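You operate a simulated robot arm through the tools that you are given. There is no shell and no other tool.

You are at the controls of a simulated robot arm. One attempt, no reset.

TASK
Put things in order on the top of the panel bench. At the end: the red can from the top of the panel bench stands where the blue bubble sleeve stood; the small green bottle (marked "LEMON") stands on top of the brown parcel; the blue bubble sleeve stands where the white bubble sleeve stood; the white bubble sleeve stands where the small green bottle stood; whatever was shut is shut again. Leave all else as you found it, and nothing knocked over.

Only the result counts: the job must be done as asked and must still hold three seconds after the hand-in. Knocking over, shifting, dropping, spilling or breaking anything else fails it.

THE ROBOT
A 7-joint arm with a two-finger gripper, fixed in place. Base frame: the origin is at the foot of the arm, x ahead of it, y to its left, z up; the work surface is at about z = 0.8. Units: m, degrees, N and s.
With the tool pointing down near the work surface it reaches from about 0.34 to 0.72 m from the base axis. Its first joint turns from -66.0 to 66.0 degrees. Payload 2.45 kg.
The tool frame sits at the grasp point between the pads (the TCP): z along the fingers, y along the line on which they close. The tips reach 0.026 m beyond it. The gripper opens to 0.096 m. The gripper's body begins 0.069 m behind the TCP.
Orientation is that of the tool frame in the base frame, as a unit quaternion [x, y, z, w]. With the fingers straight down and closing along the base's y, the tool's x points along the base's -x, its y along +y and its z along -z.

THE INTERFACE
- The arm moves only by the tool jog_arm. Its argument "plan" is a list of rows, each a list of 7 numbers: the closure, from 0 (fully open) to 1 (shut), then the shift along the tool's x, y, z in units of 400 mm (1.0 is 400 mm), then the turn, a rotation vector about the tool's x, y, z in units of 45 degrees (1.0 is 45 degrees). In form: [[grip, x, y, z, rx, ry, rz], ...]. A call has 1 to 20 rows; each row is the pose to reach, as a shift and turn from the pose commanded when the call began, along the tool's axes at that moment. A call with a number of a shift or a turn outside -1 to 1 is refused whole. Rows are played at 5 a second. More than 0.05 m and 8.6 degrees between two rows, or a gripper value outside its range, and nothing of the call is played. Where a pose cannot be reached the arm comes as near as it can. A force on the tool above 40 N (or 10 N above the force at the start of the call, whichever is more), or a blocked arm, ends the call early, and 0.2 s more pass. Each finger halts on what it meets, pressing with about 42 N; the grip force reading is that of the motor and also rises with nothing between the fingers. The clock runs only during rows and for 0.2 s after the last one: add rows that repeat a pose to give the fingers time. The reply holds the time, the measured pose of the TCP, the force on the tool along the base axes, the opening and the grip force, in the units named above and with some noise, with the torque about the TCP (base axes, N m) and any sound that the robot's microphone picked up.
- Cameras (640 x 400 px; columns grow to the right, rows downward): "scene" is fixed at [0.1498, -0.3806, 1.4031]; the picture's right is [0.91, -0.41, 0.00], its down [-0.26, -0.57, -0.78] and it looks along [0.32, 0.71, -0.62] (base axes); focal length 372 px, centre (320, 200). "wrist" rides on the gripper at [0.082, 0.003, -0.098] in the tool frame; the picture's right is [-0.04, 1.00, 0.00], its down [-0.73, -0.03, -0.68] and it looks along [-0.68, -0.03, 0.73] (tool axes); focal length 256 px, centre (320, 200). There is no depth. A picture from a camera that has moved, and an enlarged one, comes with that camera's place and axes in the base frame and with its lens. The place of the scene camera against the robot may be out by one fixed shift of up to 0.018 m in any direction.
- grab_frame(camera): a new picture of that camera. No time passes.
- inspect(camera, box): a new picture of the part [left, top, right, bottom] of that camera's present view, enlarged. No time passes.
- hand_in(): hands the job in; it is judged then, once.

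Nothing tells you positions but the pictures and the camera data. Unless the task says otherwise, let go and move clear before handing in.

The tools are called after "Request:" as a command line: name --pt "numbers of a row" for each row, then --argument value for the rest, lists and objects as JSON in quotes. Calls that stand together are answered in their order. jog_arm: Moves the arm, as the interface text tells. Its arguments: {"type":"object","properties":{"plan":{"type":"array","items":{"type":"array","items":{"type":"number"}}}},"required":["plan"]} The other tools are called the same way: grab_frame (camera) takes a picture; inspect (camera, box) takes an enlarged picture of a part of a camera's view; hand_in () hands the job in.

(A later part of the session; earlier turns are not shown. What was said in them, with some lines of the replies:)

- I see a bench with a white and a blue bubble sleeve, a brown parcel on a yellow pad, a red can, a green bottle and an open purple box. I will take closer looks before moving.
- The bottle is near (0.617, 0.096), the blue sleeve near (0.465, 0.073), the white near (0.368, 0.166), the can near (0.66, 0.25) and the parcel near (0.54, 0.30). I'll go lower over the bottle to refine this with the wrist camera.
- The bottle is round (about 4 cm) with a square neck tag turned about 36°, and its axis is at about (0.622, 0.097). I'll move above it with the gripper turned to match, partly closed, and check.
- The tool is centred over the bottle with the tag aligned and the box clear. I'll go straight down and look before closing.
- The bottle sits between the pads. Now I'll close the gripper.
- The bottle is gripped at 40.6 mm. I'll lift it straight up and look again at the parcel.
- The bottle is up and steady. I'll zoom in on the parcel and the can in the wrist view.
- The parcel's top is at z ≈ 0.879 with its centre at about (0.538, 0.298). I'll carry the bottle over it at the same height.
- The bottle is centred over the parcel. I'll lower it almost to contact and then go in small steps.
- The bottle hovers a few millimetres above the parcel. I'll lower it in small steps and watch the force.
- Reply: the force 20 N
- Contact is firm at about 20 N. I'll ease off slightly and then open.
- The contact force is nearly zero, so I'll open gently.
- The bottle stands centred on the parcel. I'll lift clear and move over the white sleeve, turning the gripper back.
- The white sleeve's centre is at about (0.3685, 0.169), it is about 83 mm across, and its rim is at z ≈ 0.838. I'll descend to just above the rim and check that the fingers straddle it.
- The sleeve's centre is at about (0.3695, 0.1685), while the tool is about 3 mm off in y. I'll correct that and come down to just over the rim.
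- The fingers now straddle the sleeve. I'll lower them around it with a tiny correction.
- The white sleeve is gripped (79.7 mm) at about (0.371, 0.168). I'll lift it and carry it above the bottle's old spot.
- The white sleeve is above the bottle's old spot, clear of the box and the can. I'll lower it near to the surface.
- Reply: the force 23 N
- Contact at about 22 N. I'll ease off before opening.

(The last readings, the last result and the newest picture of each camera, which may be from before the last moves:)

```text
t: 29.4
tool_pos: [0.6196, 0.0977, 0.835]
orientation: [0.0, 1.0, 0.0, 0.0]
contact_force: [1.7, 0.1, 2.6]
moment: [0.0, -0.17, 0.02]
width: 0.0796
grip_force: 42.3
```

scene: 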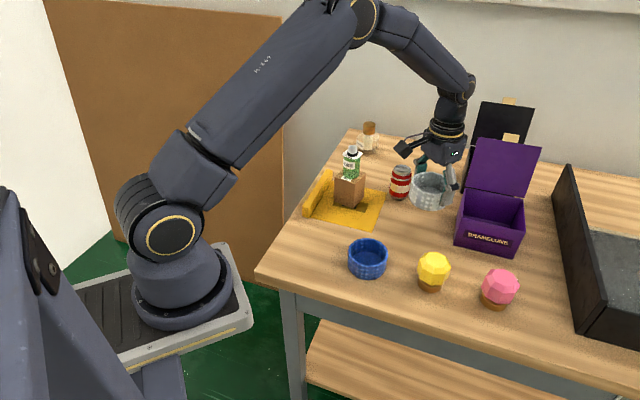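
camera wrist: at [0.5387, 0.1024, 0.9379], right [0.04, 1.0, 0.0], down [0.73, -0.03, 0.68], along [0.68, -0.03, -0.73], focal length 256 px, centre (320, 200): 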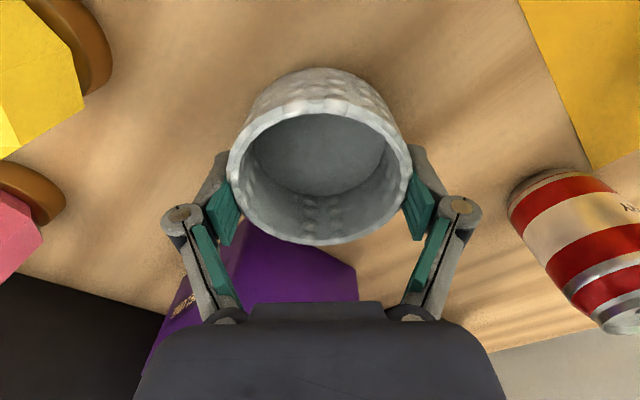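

Request:
jog_arm --pt "0.2 0 0 0 0 0 0" --pt "0.15 0 0 0 0 0 0" --pt "0.08 0 0 0 0 0 0" --pt "0 0 0 0 0 0 0" --pt "0 0 0 0 0 0 0"

Request:
grab_frame --camera "wrist"

Request:
inspect --camera "scene" --box '[380, 170, 480, 250]'

```text
t: 30.6
tool_pos: [0.6199, 0.0985, 0.8358]
orientation: [0.0, 1.0, -0.001, 0.0]
contact_force: [0.0, -0.2, -0.2]
moment: [-0.04, 0.0, 0.02]
width: 0.0958
grip_force: 0.1
```

```text
taken
camera wrist: at [0.5381, 0.1001, 0.9347], right [0.04, 1.0, 0.0], down [0.73, -0.03, 0.68], along [0.68, -0.03, -0.73], focal length 256 px, centre (320, 200)
```

wrist: 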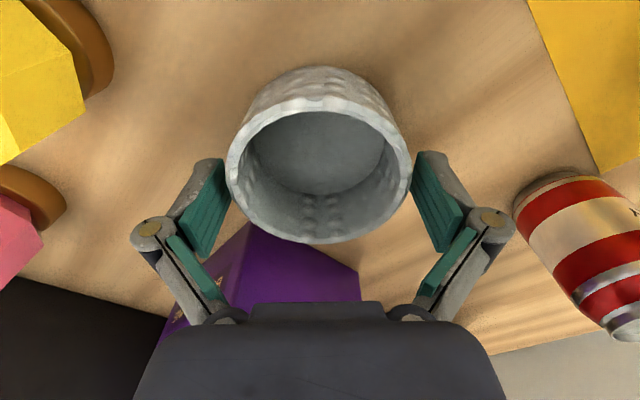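

```text
5.00 times, centred on (430, 210) of scene
camera zoom: at [0.1498, -0.3806, 1.4031], right [0.91, -0.41, 0.0], down [-0.26, -0.57, -0.78], along [0.32, 0.71, -0.62], focal length 1861 px, centre (-230, 150)
```

zoom: 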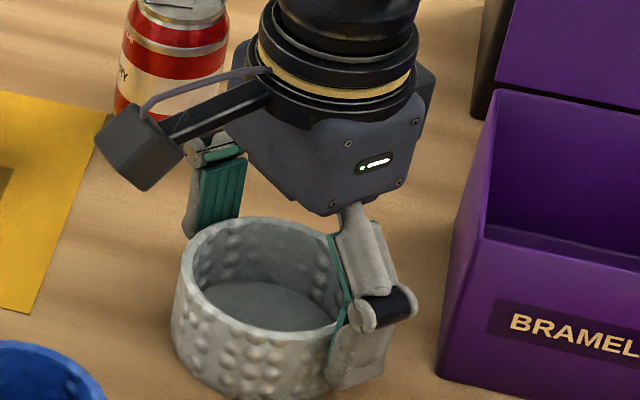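

The white sleeve stands where the bottle was. I'll rise and go to the blue sleeve.

Request:
jog_arm --pt "0 0 0 -0.03 0 0 0" --pt "0 0 0 -0.1 0 0 0" --pt "0 0 0 -0.2 0 0 0" --pt "0 0 0 -0.3 0 0 0" --pt "0 0.08 -0.013 -0.3 0 0 0" --pt "0 0.18 -0.03 -0.3 0 0 0" --pt "0 0.28 -0.046 -0.3 0 0 0" --pt "0 0.36 -0.06 -0.3 0 0 0" --pt "0 0.4 -0.068 -0.3 0 0 0" --pt "0 0.4 -0.068 -0.3 0 0 0"

Request:
grab_frame --camera "wrist"

Request:
inspect --camera "wrist" --box '[200, 20, 440, 190]'

Request:
grab_frame --camera "scene"

```text
t: 32.8
tool_pos: [0.4609, 0.071, 0.9576]
orientation: [0.0, 1.0, -0.001, 0.0]
contact_force: [0.3, 0.5, 0.3]
moment: [-0.01, 0.0, 0.0]
width: 0.0959
grip_force: 0.0
```

```text
taken
camera wrist: at [0.3785, 0.0741, 1.0556], right [0.04, 1.0, 0.0], down [0.73, -0.03, 0.68], along [0.68, -0.03, -0.73], focal length 256 px, centre (320, 200)
```

wrist: 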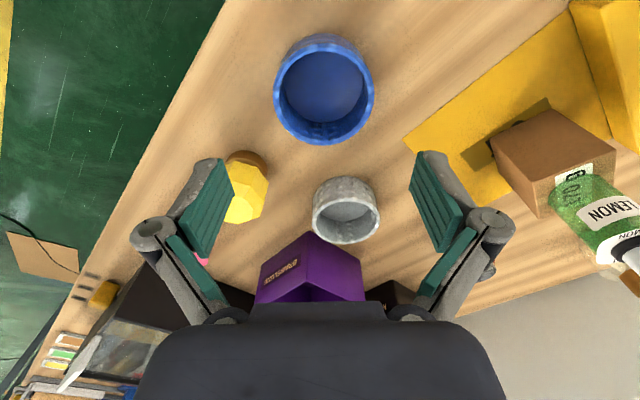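

```text
2.35 times, centred on (320, 105) of wrist
camera zoom: at [0.3785, 0.0741, 1.0556], right [0.04, 1.0, 0.0], down [0.73, -0.03, 0.68], along [0.68, -0.03, -0.73], focal length 602 px, centre (320, 424)
```

zoom: 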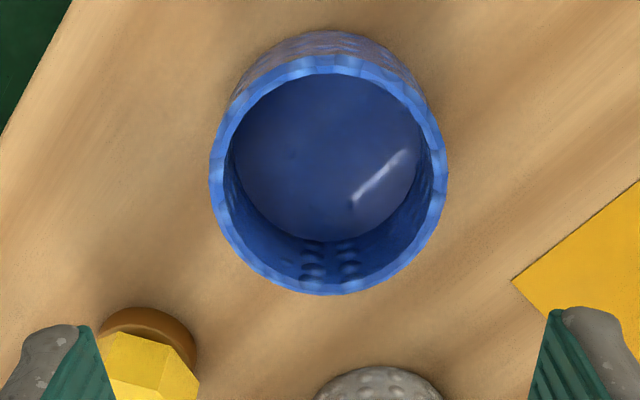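

```text
taken
```

scene: 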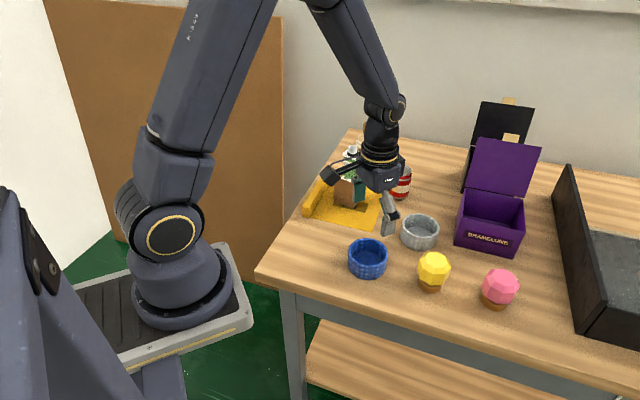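

The blue sleeve's centre is at about (0.4655, 0.073). I'll come down to just above it and check.

Request:
jog_arm --pt "0 -0.0125 0.005 0.06 0 0 0" --pt "0 -0.0125 0.005 0.14 0 0 0" --pt "0 -0.0125 0.005 0.195 0 0 0" --pt "0 -0.0125 0.005 0.195 0 0 0" --pt "0 -0.0125 0.005 0.195 0 0 0"

Request:
inspect --camera "wrist" --box '[200, 50, 440, 220]'

Request:
inspect --camera "scene" --box '[320, 200, 420, 290]'

```text
t: 34.0
tool_pos: [0.4644, 0.0731, 0.8792]
orientation: [0.0, 1.0, 0.0, 0.0]
contact_force: [0.5, 0.2, -0.4]
moment: [0.02, 0.01, 0.03]
width: 0.0961
grip_force: 0.1
```

```text
2.35 times, centred on (320, 135) of wrist
camera zoom: at [0.382, 0.0761, 0.9776], right [0.04, 1.0, 0.0], down [0.73, -0.03, 0.68], along [0.68, -0.03, -0.73], focal length 602 px, centre (320, 353)
```

zoom: 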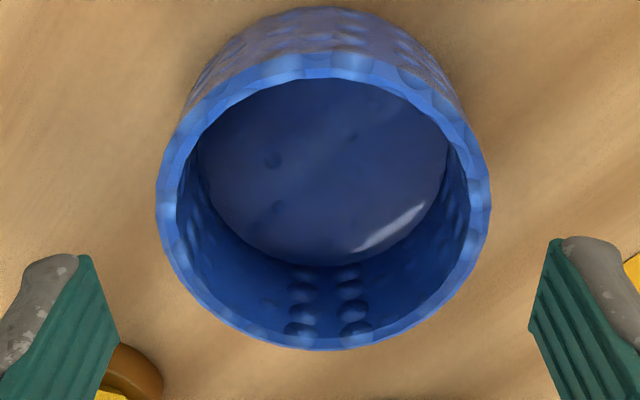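

```text
4.44 times, centred on (370, 245) of scene
camera zoom: at [0.1498, -0.3806, 1.4031], right [0.91, -0.41, 0.0], down [-0.26, -0.57, -0.78], along [0.32, 0.71, -0.62], focal length 1654 px, centre (98, 0)
```

zoom: 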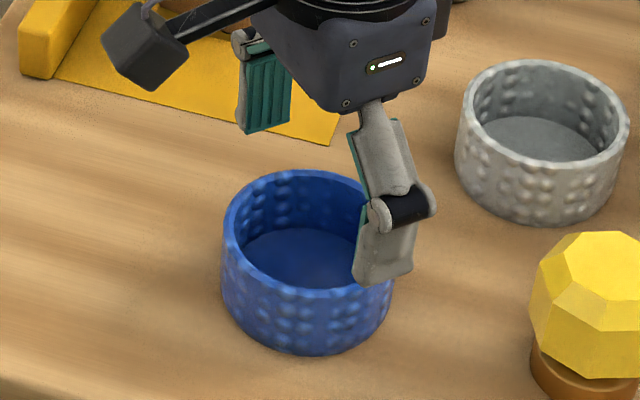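

Request:
jog_arm --pt "0 -0.005 0 0.02 0 0 0" --pt "0 -0.005 0 0.05 0 0 0" --pt "0 -0.005 0 0.08 0 0 0" --pt "0 -0.005 0 0.103 0 0 0" --pt "0 -0.005 0 0.112 0 0 0" --pt "0 -0.005 0 0.112 0 0 0"

Request:
grab_frame --camera "wrist"

```text
t: 35.4
tool_pos: [0.4677, 0.0722, 0.8334]
orientation: [0.001, 1.0, -0.001, -0.001]
contact_force: [-0.5, -0.2, 0.1]
moment: [0.0, -0.01, 0.0]
width: 0.0958
grip_force: 0.0
```

```text
taken
camera wrist: at [0.3856, 0.0751, 0.9326], right [0.04, 1.0, 0.0], down [0.73, -0.03, 0.68], along [0.68, -0.03, -0.73], focal length 256 px, centre (320, 200)
```

wrist: 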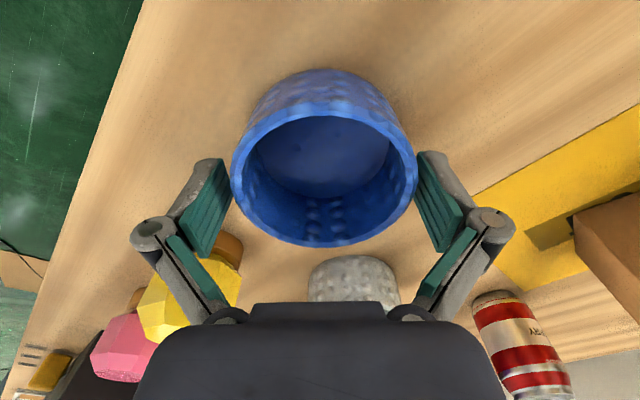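

Request:
jog_arm --pt "0.1 0 0 0 0 0 0" --pt "0.2 0 0 0 0 0 0" --pt "0.25 0 0 0 0 0 0" --pt "0.25 0 0 0 0 0 0"

Request:
grab_frame --camera "wrist"

```text
t: 36.4
tool_pos: [0.4678, 0.0722, 0.834]
orientation: [-0.001, 1.0, 0.0, 0.0]
contact_force: [-1.1, -0.9, 4.3]
moment: [-0.02, 0.05, 0.0]
width: 0.0798
grip_force: 42.0
```

```text
taken
camera wrist: at [0.3856, 0.0751, 0.9329], right [0.04, 1.0, 0.0], down [0.73, -0.03, 0.68], along [0.68, -0.03, -0.73], focal length 256 px, centre (320, 200)
```

wrist: 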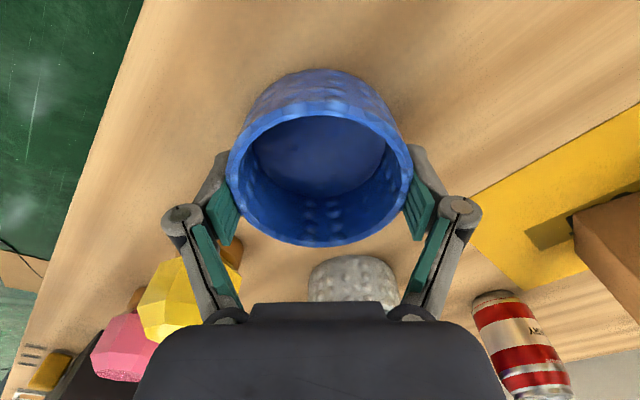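

The blue sleeve is gripped; its original centre was about (0.467, 0.0735). I'll lift it and carry it over the white sleeve's old spot.

Request:
jog_arm --pt "0.25 0 0 -0.03 0 0 0" --pt "0.25 0 0 -0.1 0 0 0" --pt "0.25 0 0 -0.18 0 0 0" --pt "0.25 0 0 -0.22 0 0 0" --pt "0.25 0.04 0.04 -0.22 0 0 0" --pt "0.25 0.1 0.1 -0.22 0 0 0" --pt "0.25 0.16 0.16 -0.22 0 0 0" --pt "0.25 0.21 0.21 -0.22 0 0 0" --pt "0.25 0.2385 0.24 -0.22 0 0 0" --pt "0.25 0.2385 0.24 -0.22 0 0 0"

Request:
grab_frame --camera "wrist"

```text
t: 38.6
tool_pos: [0.3708, 0.1695, 0.921]
orientation: [0.001, 1.0, -0.001, 0.0]
contact_force: [-1.0, -0.4, -0.6]
moment: [0.02, 0.01, 0.01]
width: 0.0796
grip_force: 42.2
```

```text
taken
camera wrist: at [0.2897, 0.1717, 1.0202], right [0.04, 1.0, 0.0], down [0.73, -0.03, 0.68], along [0.68, -0.03, -0.73], focal length 256 px, centre (320, 200)
```

wrist: 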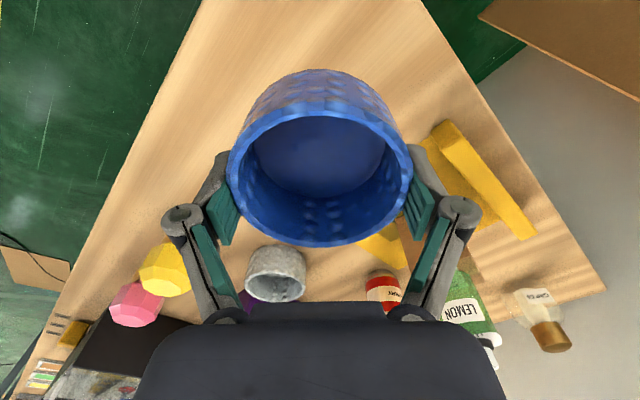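

Request:
jog_arm --pt "0.25 -0.002 0 0.05 0 0 0" --pt "0.25 -0.002 0 0.12 0 0 0" --pt "0.25 -0.002 0 0.18 0 0 0" --pt "0.25 -0.002 0 0.2 0 0 0" --pt "0.25 -0.002 0 0.206 0 0 0" --pt "0.25 -0.002 0 0.206 0 0 0"

Request:
inspect --camera "scene" --box '[270, 190, 350, 270]'

```text
t: 40.0
tool_pos: [0.3738, 0.1697, 0.8385]
orientation: [0.0, 1.0, 0.0, 0.0]
contact_force: [-0.5, -0.2, -0.8]
moment: [0.01, 0.02, -0.02]
width: 0.0797
grip_force: 42.3
```

```text
5.00 times, centred on (310, 230) of scene
camera zoom: at [0.1498, -0.3806, 1.4031], right [0.91, -0.41, 0.0], down [-0.26, -0.57, -0.78], along [0.32, 0.71, -0.62], focal length 1861 px, centre (370, 50)
```

zoom: 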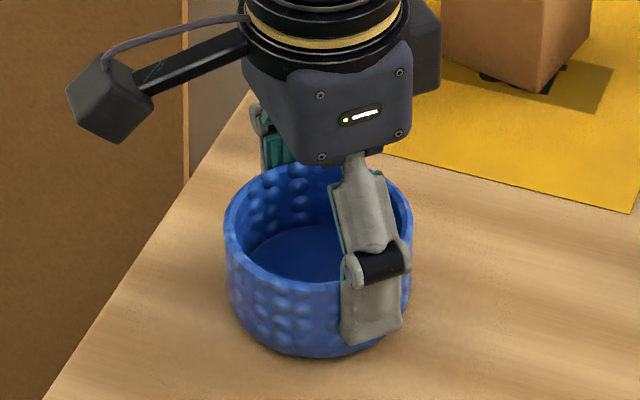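

Request:
jog_arm --pt "0.25 0.002 0.001 0.004 0 0 0" --pt "0.25 0.004 0.001 0.008 0 0 0" --pt "0.25 0.004 0.001 0.01 0 0 0" --pt "0.25 0.004 0.001 0.01 0 0 0"

```text
t: 41.0
tool_pos: [0.372, 0.1695, 0.8366]
orientation: [0.001, 1.0, -0.001, 0.0]
contact_force: [0.7, -0.6, -0.6]
moment: [0.01, 0.0, 0.03]
width: 0.0798
grip_force: 42.0
```

Request:
jog_arm --pt "0.25 0 0 0.002 0 0 0" --pt "0.25 0 0 0.004 0 0 0" --pt "0.25 0 0 0.004 0 0 0"

```text
t: 41.8
tool_pos: [0.3716, 0.1688, 0.8348]
orientation: [0.0, 1.0, 0.001, 0.0]
contact_force: [-3.2, -1.3, 11.7]
moment: [-0.04, 0.14, 0.02]
width: 0.0794
grip_force: 41.8
```

Contact; easing off slightly, then opening.

Request:
jog_arm --pt "0.25 0 0 -0.001 0 0 0" --pt "0.25 0 0 -0.002 0 0 0" --pt "0.25 0 0 -0.002 0 0 0" --pt "0.2 0 0 -0.002 0 0 0" --pt "0.15 0 0 -0.002 0 0 0" --pt "0.08 0 0 -0.002 0 0 0" --pt "0 0 0 -0.002 0 0 0" --pt "0 0 0 -0.002 0 0 0"

Request:
grab_frame --camera "wrist"

Request:
inspect --camera "scene" --box '[270, 190, 350, 270]'

```text
t: 43.6
tool_pos: [0.3716, 0.1694, 0.8336]
orientation: [0.001, 1.0, 0.0, 0.0]
contact_force: [-0.3, -0.7, -0.4]
moment: [0.01, -0.01, 0.03]
width: 0.096
grip_force: 0.1
```

```text
taken
camera wrist: at [0.2893, 0.1718, 0.9334], right [0.04, 1.0, 0.0], down [0.73, -0.03, 0.68], along [0.68, -0.03, -0.73], focal length 256 px, centre (320, 200)
```

wrist: 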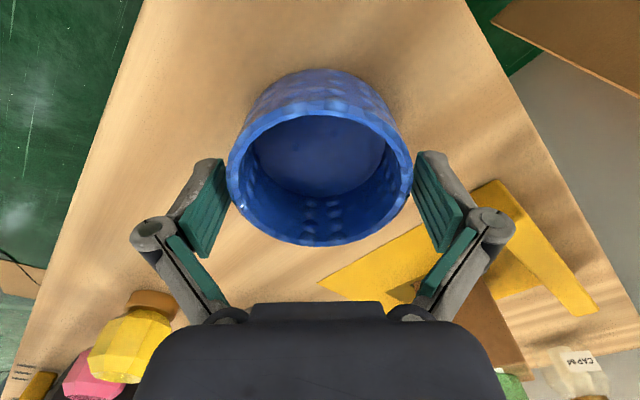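

```text
5.00 times, centred on (310, 230) of scene
camera zoom: at [0.1498, -0.3806, 1.4031], right [0.91, -0.41, 0.0], down [-0.26, -0.57, -0.78], along [0.32, 0.71, -0.62], focal length 1861 px, centre (370, 50)
```

zoom: 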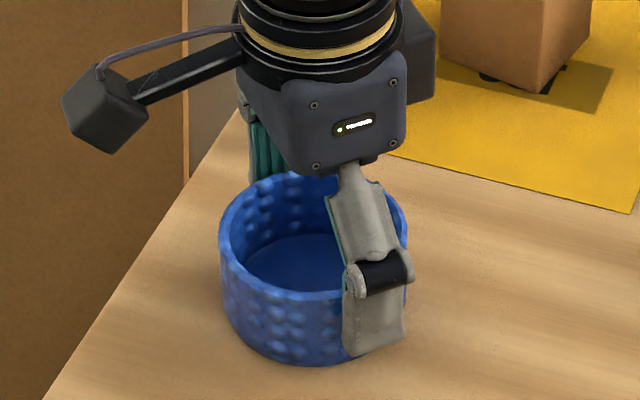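

The blue sleeve stands exactly where the white one was. I'll rise high and move to view the red can.

Request:
jog_arm --pt "0 0 0 -0.03 0 0 0" --pt "0 0 0 -0.1 0 0 0" --pt "0 0 0 -0.2 0 0 0" --pt "0 0 0 -0.3 0 0 0" --pt "0 0 0 -0.4 0 0 0" --pt "0 0 0 -0.5 0 0 0" --pt "0 -0.08 0.027 -0.5 0 0 0" --pt "0 -0.18 0.06 -0.5 0 0 0" --pt "0 -0.28 0.093 -0.5 0 0 0" --pt "0 -0.38 0.127 -0.5 0 0 0" --pt "0 -0.46 0.153 -0.5 0 0 0" --pt "0 -0.495 0.165 -0.5 0 0 0" --pt "0 -0.495 0.165 -0.5 0 0 0"

Request:
grab_frame --camera "wrist"

Request:
inspect --camera "wrist" --box '[240, 80, 400, 180]'

Request:
grab_frame --camera "scene"

```text
t: 46.4
tool_pos: [0.5692, 0.235, 1.033]
orientation: [0.0, 1.0, 0.0, 0.0]
contact_force: [0.7, 0.1, -0.4]
moment: [0.01, -0.01, 0.01]
width: 0.0958
grip_force: 0.0
```

```text
taken
camera wrist: at [0.4878, 0.2372, 1.1313], right [0.04, 1.0, 0.0], down [0.73, -0.03, 0.68], along [0.68, -0.03, -0.73], focal length 256 px, centre (320, 200)
```

wrist: 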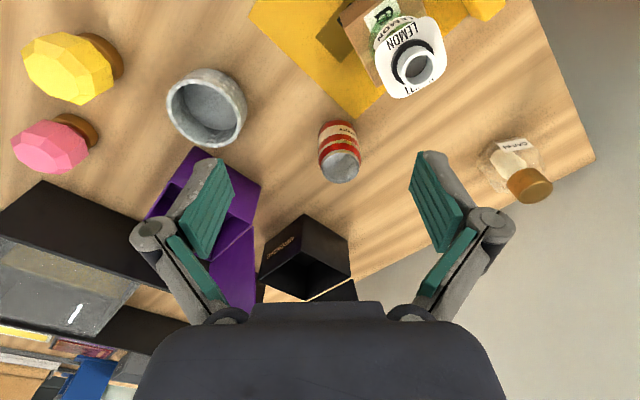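

```text
4.00 times, centred on (320, 130) of wrist
camera zoom: at [0.4878, 0.2372, 1.1313], right [0.04, 1.0, 0.0], down [0.73, -0.03, 0.68], along [0.68, -0.03, -0.73], focal length 1024 px, centre (320, 480)
```

zoom: 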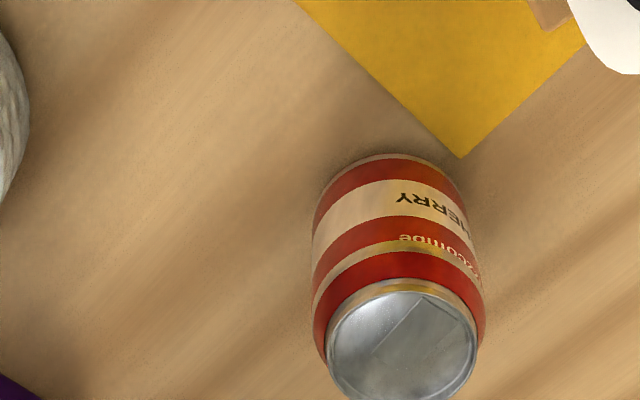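

```text
taken
```

scene: 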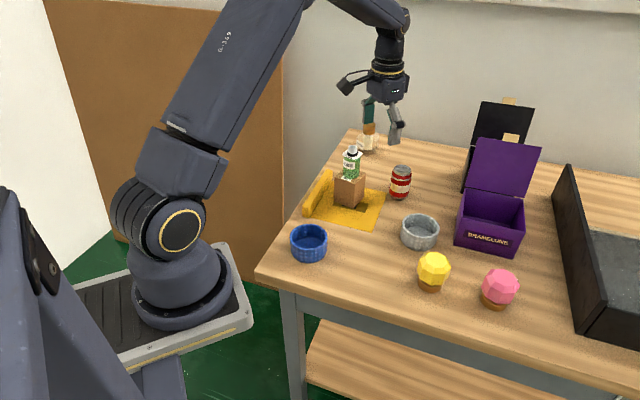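

The can stands at about (0.665, 0.254) with its top at z ≈ 0.882. I'll move over it at height and then come down.

Request:
jog_arm --pt "0.1 -0.06 0.012 0 0 0 0" --pt "0.2 -0.13 0.026 0 0 0 0" --pt "0.2 -0.19 0.04 0 0 0 0" --pt "0.2 -0.238 0.049 0 0 0 0" --pt "0.2 -0.238 0.049 0.09 0 0 0" --pt "0.2 -0.238 0.049 0.18 0 0 0" --pt "0.2 -0.238 0.049 0.258 0 0 0" --pt "0.2 -0.238 0.049 0.258 0 0 0"

Request:
grab_frame --camera "wrist"

Request:
inspect --camera "scene" --box '[350, 120, 470, 220]'

```text
t: 48.2
tool_pos: [0.665, 0.2524, 0.9276]
orientation: [0.0, 1.0, 0.0, 0.0]
contact_force: [0.0, 0.6, -0.3]
moment: [-0.02, -0.01, 0.01]
width: 0.0767
grip_force: 0.0
```

```text
taken
camera wrist: at [0.5828, 0.2559, 1.0266], right [0.04, 1.0, 0.0], down [0.73, -0.03, 0.68], along [0.68, -0.03, -0.73], focal length 256 px, centre (320, 200)
```

wrist: 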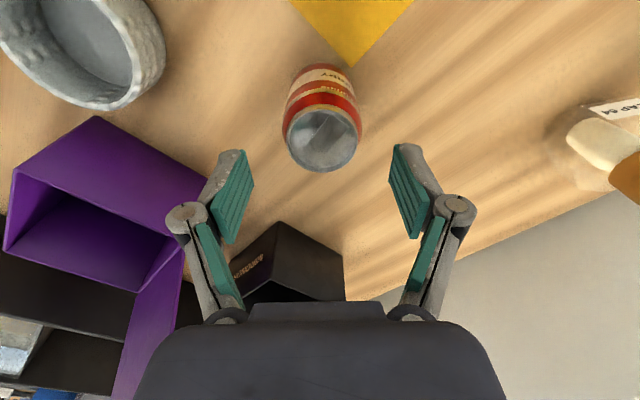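

```text
4.00 times, centred on (410, 170) of scene
camera zoom: at [0.1498, -0.3806, 1.4031], right [0.91, -0.41, 0.0], down [-0.26, -0.57, -0.78], along [0.32, 0.71, -0.62], focal length 1489 px, centre (-40, 320)
```

zoom: 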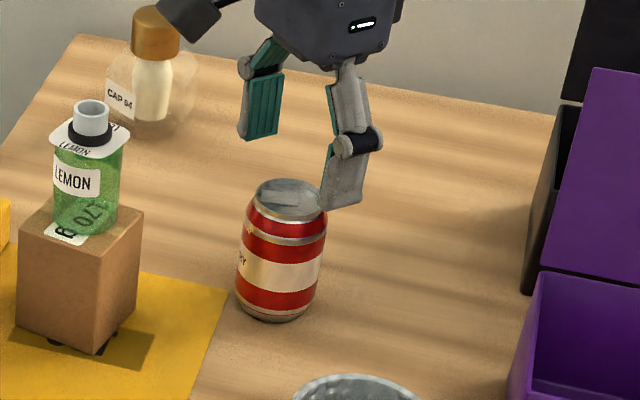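

Well centred. I'll descend around the can.

Request:
jog_arm --pt "0.2 0.001 0.003 0.06 0 0 0" --pt "0.2 0.001 0.003 0.12 0 0 0" --pt "0.2 0.001 0.003 0.18 0 0 0" --pt "0.2 0.001 0.003 0.225 0 0 0" --pt "0.2 0.001 0.003 0.225 0 0 0"

Request:
grab_frame --camera "wrist"

Request:
inspect --camera "scene" --box '[350, 120, 470, 220]'

```text
t: 49.4
tool_pos: [0.6642, 0.256, 0.8411]
orientation: [0.001, 1.0, 0.0, 0.0]
contact_force: [-0.8, -0.8, -0.6]
moment: [-0.05, 0.03, 0.01]
width: 0.0769
grip_force: 0.0
```

```text
taken
camera wrist: at [0.5818, 0.26, 0.9395], right [0.04, 1.0, 0.0], down [0.73, -0.03, 0.68], along [0.68, -0.03, -0.73], focal length 256 px, centre (320, 200)
```

wrist: 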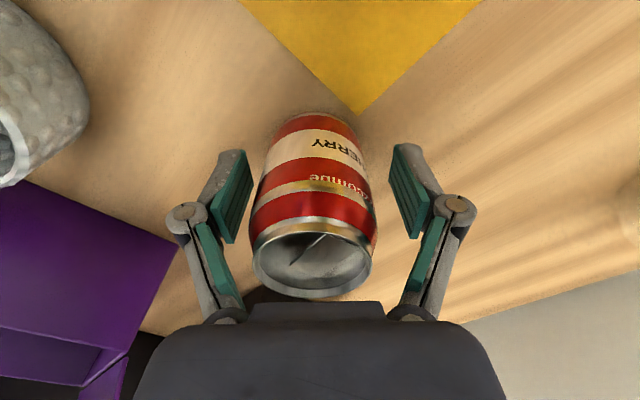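

```text
4.00 times, centred on (410, 170) of scene
camera zoom: at [0.1498, -0.3806, 1.4031], right [0.91, -0.41, 0.0], down [-0.26, -0.57, -0.78], along [0.32, 0.71, -0.62], focal length 1489 px, centre (-40, 320)
```

zoom: 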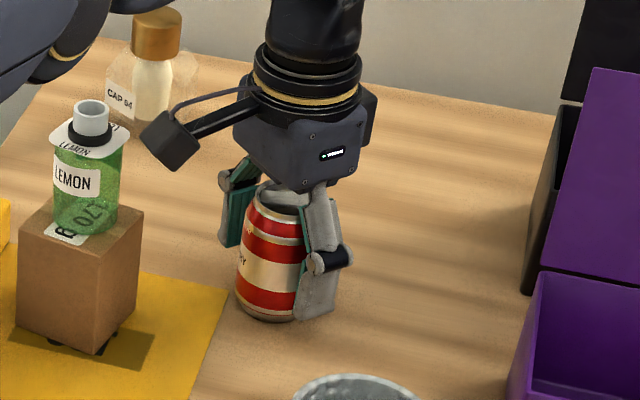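

The tool is about 3 mm off in y, so I'll correct that and close.

Request:
jog_arm --pt "0.2 0 -0.004 0 0 0 0" --pt "0.2 0 -0.007 0 0 0 0" --pt "0.3 0 -0.007 0 0 0 0" --pt "0.4 0 -0.007 0 0 0 0" --pt "0.5 0 -0.007 0 0 0 0" --pt "0.5 0 -0.007 0 0 0 0"

Request:
grab_frame --camera "wrist"

```text
t: 50.8
tool_pos: [0.6643, 0.2524, 0.8416]
orientation: [0.0, 1.0, 0.001, -0.001]
contact_force: [-0.6, 0.6, 1.3]
moment: [0.01, 0.03, 0.03]
width: 0.0519
grip_force: 39.8
```

```text
taken
camera wrist: at [0.5816, 0.2563, 0.9403], right [0.04, 1.0, 0.0], down [0.73, -0.03, 0.68], along [0.68, -0.03, -0.73], focal length 256 px, centre (320, 200)
```

wrist: 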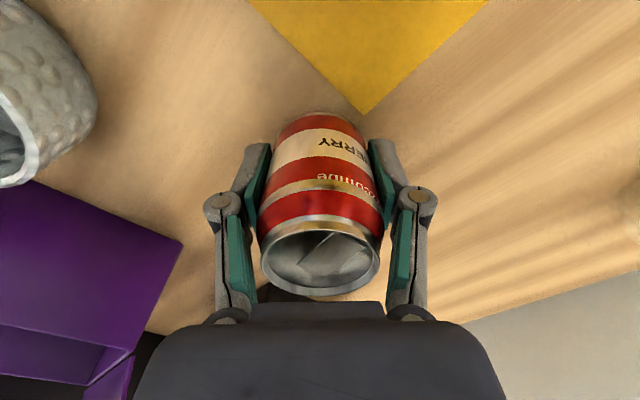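

The can is gripped at 52 mm. I'll lift it and carry it to above the blue sleeve's old spot.

Request:
jog_arm --pt "0.6 0 0 0 0 0 0" --pt "0.6 0 0 -0.04 0 0 0" --pt "0.6 0 0 -0.12 0 0 0" --pt "0.6 0 0 -0.22 0 0 0" --pt "0.6 0 0 -0.3 0 0 0" --pt "0.6 0.03 -0.04 -0.3 0 0 0" --pt "0.6 0.09 -0.1 -0.3 0 0 0" --pt "0.6 0.16 -0.16 -0.3 0 0 0" --pt "0.6 0.23 -0.22 -0.3 0 0 0" --pt "0.6 0.3 -0.28 -0.3 0 0 0" --pt "0.6 0.37 -0.34 -0.3 0 0 0" --pt "0.6 0.44 -0.4 -0.3 0 0 0" --pt "0.6 0.48 -0.437 -0.3 0 0 0" --pt "0.6 0.493 -0.448 -0.3 0 0 0" --pt "0.6 0.493 -0.448 -0.3 0 0 0"

Request:
grab_frame --camera "wrist"

Request:
grab_frame --camera "scene"

```text
t: 54.0
tool_pos: [0.4673, 0.0751, 0.9604]
orientation: [0.001, 1.0, 0.0, 0.0]
contact_force: [-0.2, -0.2, -1.1]
moment: [0.0, 0.0, -0.01]
width: 0.0518
grip_force: 41.9
```

```text
taken
camera wrist: at [0.3848, 0.0777, 1.0591], right [0.04, 1.0, 0.0], down [0.73, -0.03, 0.68], along [0.68, -0.03, -0.73], focal length 256 px, centre (320, 200)
```

wrist: 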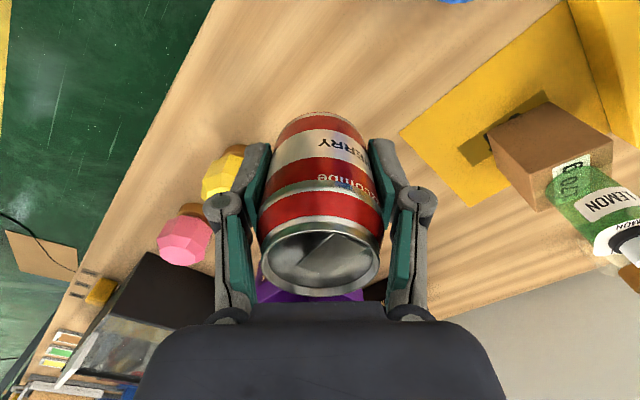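

```text
taken
```

scene: 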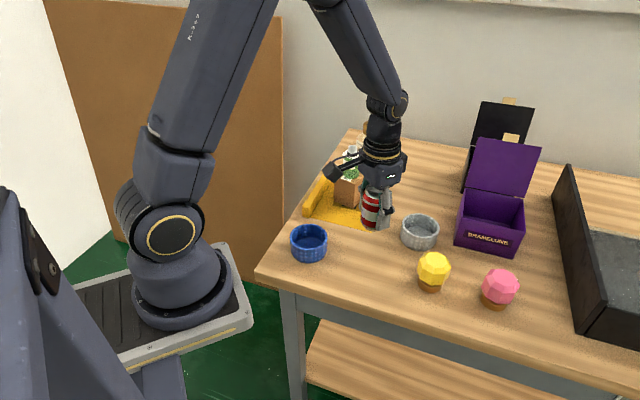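

The can is over the target, so I'll lower it near the surface.

Request:
jog_arm --pt "0.6 0 -0.003 0.06 0 0 0" --pt "0.6 0 -0.003 0.14 0 0 0" --pt "0.6 0 -0.003 0.21 0 0 0" --pt "0.6 0 -0.003 0.26 0 0 0" --pt "0.6 0 -0.003 0.28 0 0 0" --pt "0.6 0 -0.003 0.285 0 0 0" --pt "0.6 0 -0.003 0.285 0 0 0"

Request:
inspect --camera "scene" --box '[320, 200, 420, 290]'

```text
t: 55.6
tool_pos: [0.4666, 0.0725, 0.8474]
orientation: [0.0, 1.0, 0.0, -0.001]
contact_force: [0.8, 0.7, -1.5]
moment: [0.0, 0.01, 0.02]
width: 0.0521
grip_force: 42.3
```

```text
4.44 times, centred on (370, 245) of scene
camera zoom: at [0.1499, -0.3806, 1.4031], right [0.91, -0.41, 0.0], down [-0.26, -0.57, -0.78], along [0.32, 0.71, -0.62], focal length 1654 px, centre (98, 0)
```

zoom: 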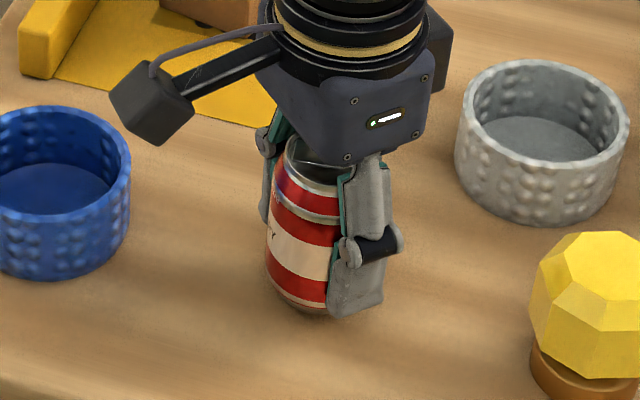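

Request:
jog_arm --pt "0.6 0 0 0.004 0 0 0" --pt "0.6 0 0 0.008 0 0 0" --pt "0.6 0 0 0.01 0 0 0" --pt "0.6 0 0 0.01 0 0 0"

```text
t: 56.6
tool_pos: [0.4671, 0.074, 0.8437]
orientation: [-0.001, 1.0, 0.0, 0.0]
contact_force: [-0.4, 0.4, -1.8]
moment: [-0.01, -0.02, -0.05]
width: 0.052
grip_force: 41.9
```

Request:
jog_arm --pt "0.6 0 0 0.002 0 0 0" --pt "0.6 0 0 0.004 0 0 0" --pt "0.6 0 0 0.004 0 0 0"

```text
t: 57.4
tool_pos: [0.466, 0.073, 0.8418]
orientation: [0.0, 1.0, -0.001, 0.0]
contact_force: [0.8, 0.2, -1.1]
moment: [0.02, -0.03, -0.03]
width: 0.0519
grip_force: 42.3
```

Request:
jog_arm --pt "0.6 0 0 0.002 0 0 0" --pt "0.6 0 0 0.004 0 0 0" --pt "0.6 0 0 0.004 0 0 0"

```text
t: 58.2
tool_pos: [0.4671, 0.0719, 0.841]
orientation: [0.0, 1.0, 0.0, 0.001]
contact_force: [-7.7, 1.8, 32.3]
moment: [0.04, 0.28, 0.02]
width: 0.0519
grip_force: 42.4
```

Contact at about 32 N. I'll ease off.

Request:
jog_arm --pt "0.6 0 0 -0.002 0 0 0" --pt "0.6 0 0 -0.003 0 0 0" --pt "0.6 0 0 -0.003 0 0 0"

```text
t: 59.0
tool_pos: [0.4676, 0.0722, 0.8409]
orientation: [-0.001, 1.0, 0.001, 0.0]
contact_force: [-5.0, 6.2, 15.3]
moment: [0.22, 0.02, 0.03]
width: 0.0519
grip_force: 41.5
```

Request:
jog_arm --pt "0.6 0 0 -0.001 0 0 0" --pt "0.6 0 0 -0.002 0 0 0" --pt "0.6 0 0 -0.002 0 0 0"

```text
t: 59.8
tool_pos: [0.4666, 0.0713, 0.8423]
orientation: [0.001, 1.0, 0.0, 0.0]
contact_force: [-0.1, 0.2, -1.8]
moment: [0.01, 0.02, -0.01]
width: 0.0518
grip_force: 42.2
```

Request:
jog_arm --pt "0.6 0 0 0.001 0 0 0" --pt "0.6 0 0 0.001 0 0 0"

```text
t: 60.4
tool_pos: [0.4665, 0.0726, 0.8428]
orientation: [-0.001, 1.0, 0.0, 0.0]
contact_force: [-0.4, 0.2, -1.3]
moment: [-0.02, 0.0, 0.02]
width: 0.0519
grip_force: 42.1
```

Any gap left is under half a millimetre, so I'll open slowly.

Request:
jog_arm --pt "0.48 0 0 0 0 0 0" --pt "0.44 0 0 0 0 0 0" --pt "0.36 0 0 0 0 0 0" --pt "0.28 0 0 0 0 0 0" --pt "0.2 0 0 0 0 0 0" --pt "0.2 0 0 0 0 0 0"

Request:
grab_frame --camera "wrist"

Request:
inspect --camera "scene" --box '[320, 200, 420, 290]'

```text
t: 61.8
tool_pos: [0.4672, 0.0725, 0.8427]
orientation: [0.0, 1.0, 0.0, 0.0]
contact_force: [0.5, 0.0, -0.2]
moment: [0.01, -0.01, -0.05]
width: 0.0766
grip_force: 0.1
```

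```text
taken
camera wrist: at [0.3849, 0.0754, 0.9411], right [0.04, 1.0, 0.0], down [0.73, -0.03, 0.68], along [0.68, -0.03, -0.73], focal length 256 px, centre (320, 200)
```

wrist: 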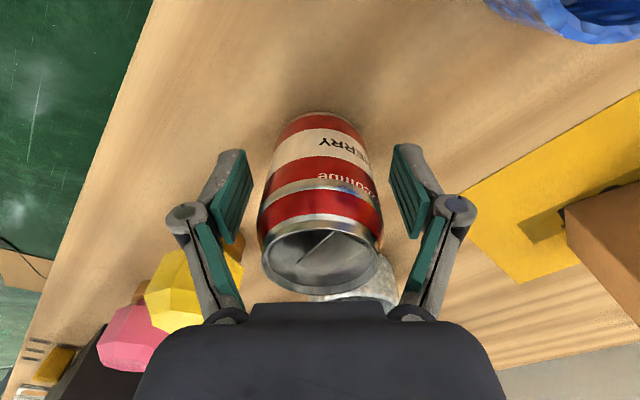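

```text
4.44 times, centred on (370, 245) of scene
camera zoom: at [0.1498, -0.3806, 1.4031], right [0.91, -0.41, 0.0], down [-0.26, -0.57, -0.78], along [0.32, 0.71, -0.62], focal length 1654 px, centre (98, 0)
```

zoom: 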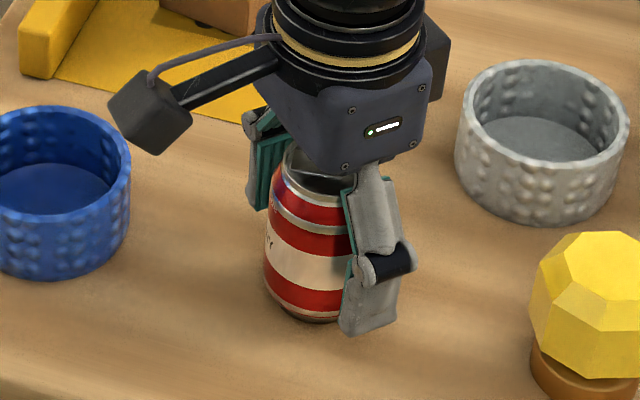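

The can stands free. I'll rise straight up and away, then check the whole scene.

Request:
jog_arm --pt "0.2 0 0 -0.03 0 0 0" --pt "0.2 0 0 -0.1 0 0 0" --pt "0.2 0 0 -0.2 0 0 0" --pt "0.2 0 0 -0.3 0 0 0" --pt "0.1 0 0 -0.4 0 0 0" --pt "0 0 0 -0.5 0 0 0" --pt "0 0 0 -0.6 0 0 0" --pt "0 0 0 -0.68 0 0 0" --pt "0 0 0 -0.68 0 0 0"

Request:
grab_frame --camera "wrist"

Request:
grab_frame --camera "scene"

Request:
inspect --camera "scene" --box '[280, 120, 480, 290]'

```text
t: 63.8
tool_pos: [0.4682, 0.0708, 1.1134]
orientation: [0.0, 1.0, 0.0, 0.0]
contact_force: [-0.3, -1.3, -0.5]
moment: [0.02, -0.04, -0.02]
width: 0.0957
grip_force: 0.1
```

```text
taken
camera wrist: at [0.3864, 0.0724, 1.2122], right [0.04, 1.0, 0.0], down [0.73, -0.03, 0.68], along [0.68, -0.03, -0.73], focal length 256 px, centre (320, 200)
```

wrist: 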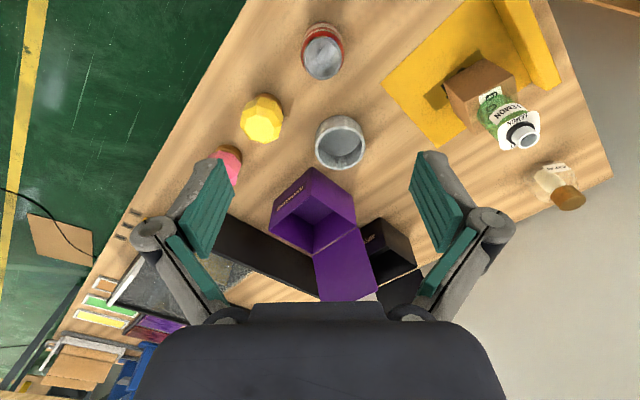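

```text
taken
```

scene: 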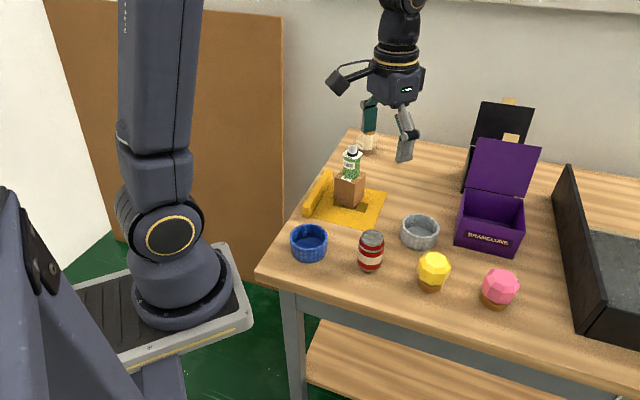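

```text
2.35 times, centred on (380, 205) of scene
camera zoom: at [0.1498, -0.3806, 1.4031], right [0.91, -0.41, 0.0], down [-0.26, -0.57, -0.78], along [0.32, 0.71, -0.62], focal length 876 px, centre (179, 188)
```

zoom: 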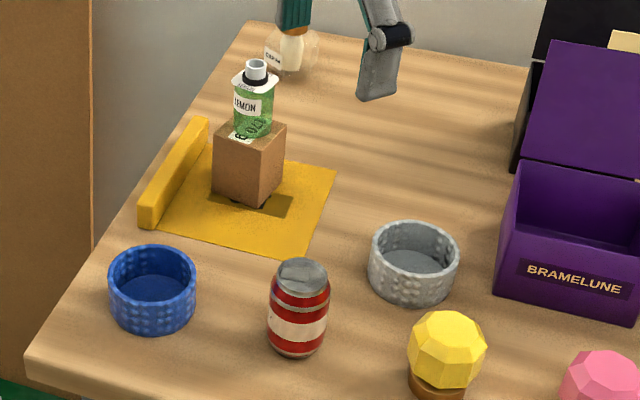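

Everything seems in place. I'll compare the mat, parcel and neighbours with the first pictures using the same crops.

Request:
inspect --camera "scene" --box '[280, 110, 440, 210]'

Request:
inspect --camera "scene" --box '[280, 200, 440, 300]'

Request:
inspect --camera "scene" --box '[400, 90, 640, 330]'

```text
4.00 times, centred on (360, 160) of scene
camera zoom: at [0.1498, -0.3806, 1.4031], right [0.91, -0.41, 0.0], down [-0.26, -0.57, -0.78], along [0.32, 0.71, -0.62], focal length 1489 px, centre (160, 360)
```

zoom: 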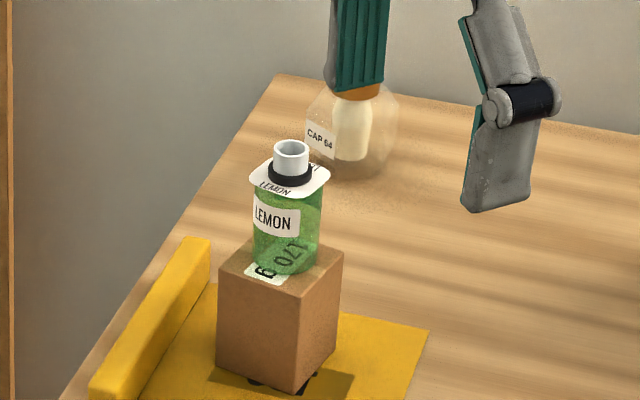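

```text
4.00 times, centred on (360, 250) of scene
camera zoom: at [0.1498, -0.3806, 1.4031], right [0.91, -0.41, 0.0], down [-0.26, -0.57, -0.78], along [0.32, 0.71, -0.62], focal length 1489 px, centre (160, 0)
```

zoom: 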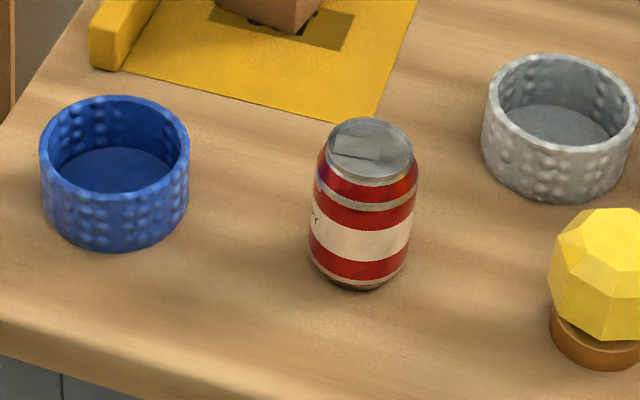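

```text
1.67 times, centred on (520, 210) of scene
camera zoom: at [0.1498, -0.3806, 1.4031], right [0.91, -0.41, 0.0], down [-0.26, -0.57, -0.78], along [0.32, 0.71, -0.62], focal length 620 px, centre (-13, 183)
```

zoom: 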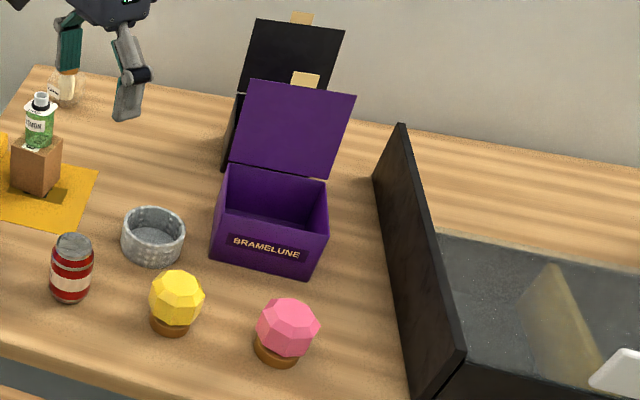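

The mat's near corner seems to have shifted slightly in the scene view. I'll check it at higher zoom from both cameras.

Request:
inspect --camera "wrist" --box '[370, 0, 610, 150]'

Request:
inspect --camera "scene" --box '[295, 160, 395, 240]'

```text
2.67 times, centred on (490, 75) of wrist
camera zoom: at [0.3864, 0.0724, 1.2122], right [0.04, 1.0, 0.0], down [0.73, -0.03, 0.68], along [0.68, -0.03, -0.73], focal length 683 px, centre (-133, 533)
```

zoom: 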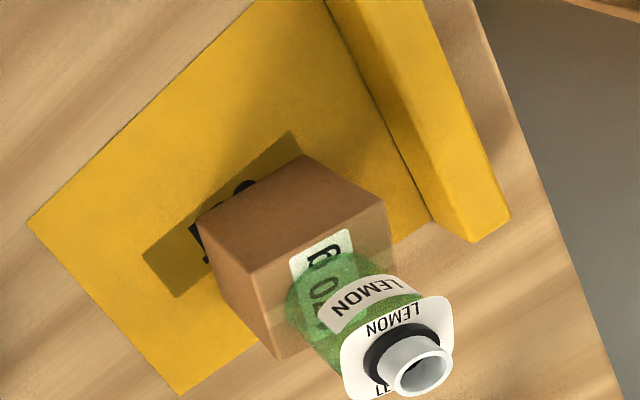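

```text
5.00 times, centred on (345, 200) of scene
camera zoom: at [0.1498, -0.3806, 1.4031], right [0.91, -0.41, 0.0], down [-0.26, -0.57, -0.78], along [0.32, 0.71, -0.62], focal length 1861 px, centre (195, 200)
```

zoom: 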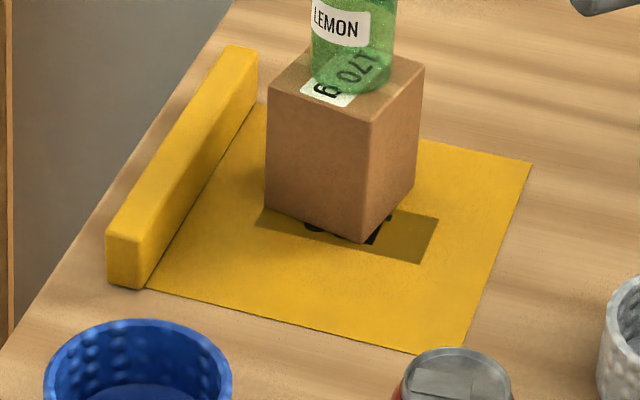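

All is in order. The apparent mat shift was only the can hiding its corner, and the parcel, boxes and the rest look unchanged. The bottle stands on the parcel, both sleeves and the can are on their spots, and the gripper is clear, so I'm handing in.

Request:
hand_in

```text
The job is handed in.
```

I moved all four items to the places you asked for and handed the job in. I have no verdict back yet. From the last camera pictures, before the hand-in:

- **Green bottle ("LEMON"):** it stands upright in the middle of the brown parcel's top.
- **White bubble sleeve:** it stands where the bottle stood, within about 3 mm.
- **Blue bubble sleeve:** it stands where the white sleeve stood and matches its outline in the picture.
- **Red can:** it stands where the blue sleeve stood, about 2 to 5 mm off by my estimate.

I didn't open anything, so nothing needed shutting again. The parcel, the yellow mat, the boxes and the other things on the bench look unchanged from the first pictures, and nothing was knocked over. The gripper was open and well above the bench when I handed in.
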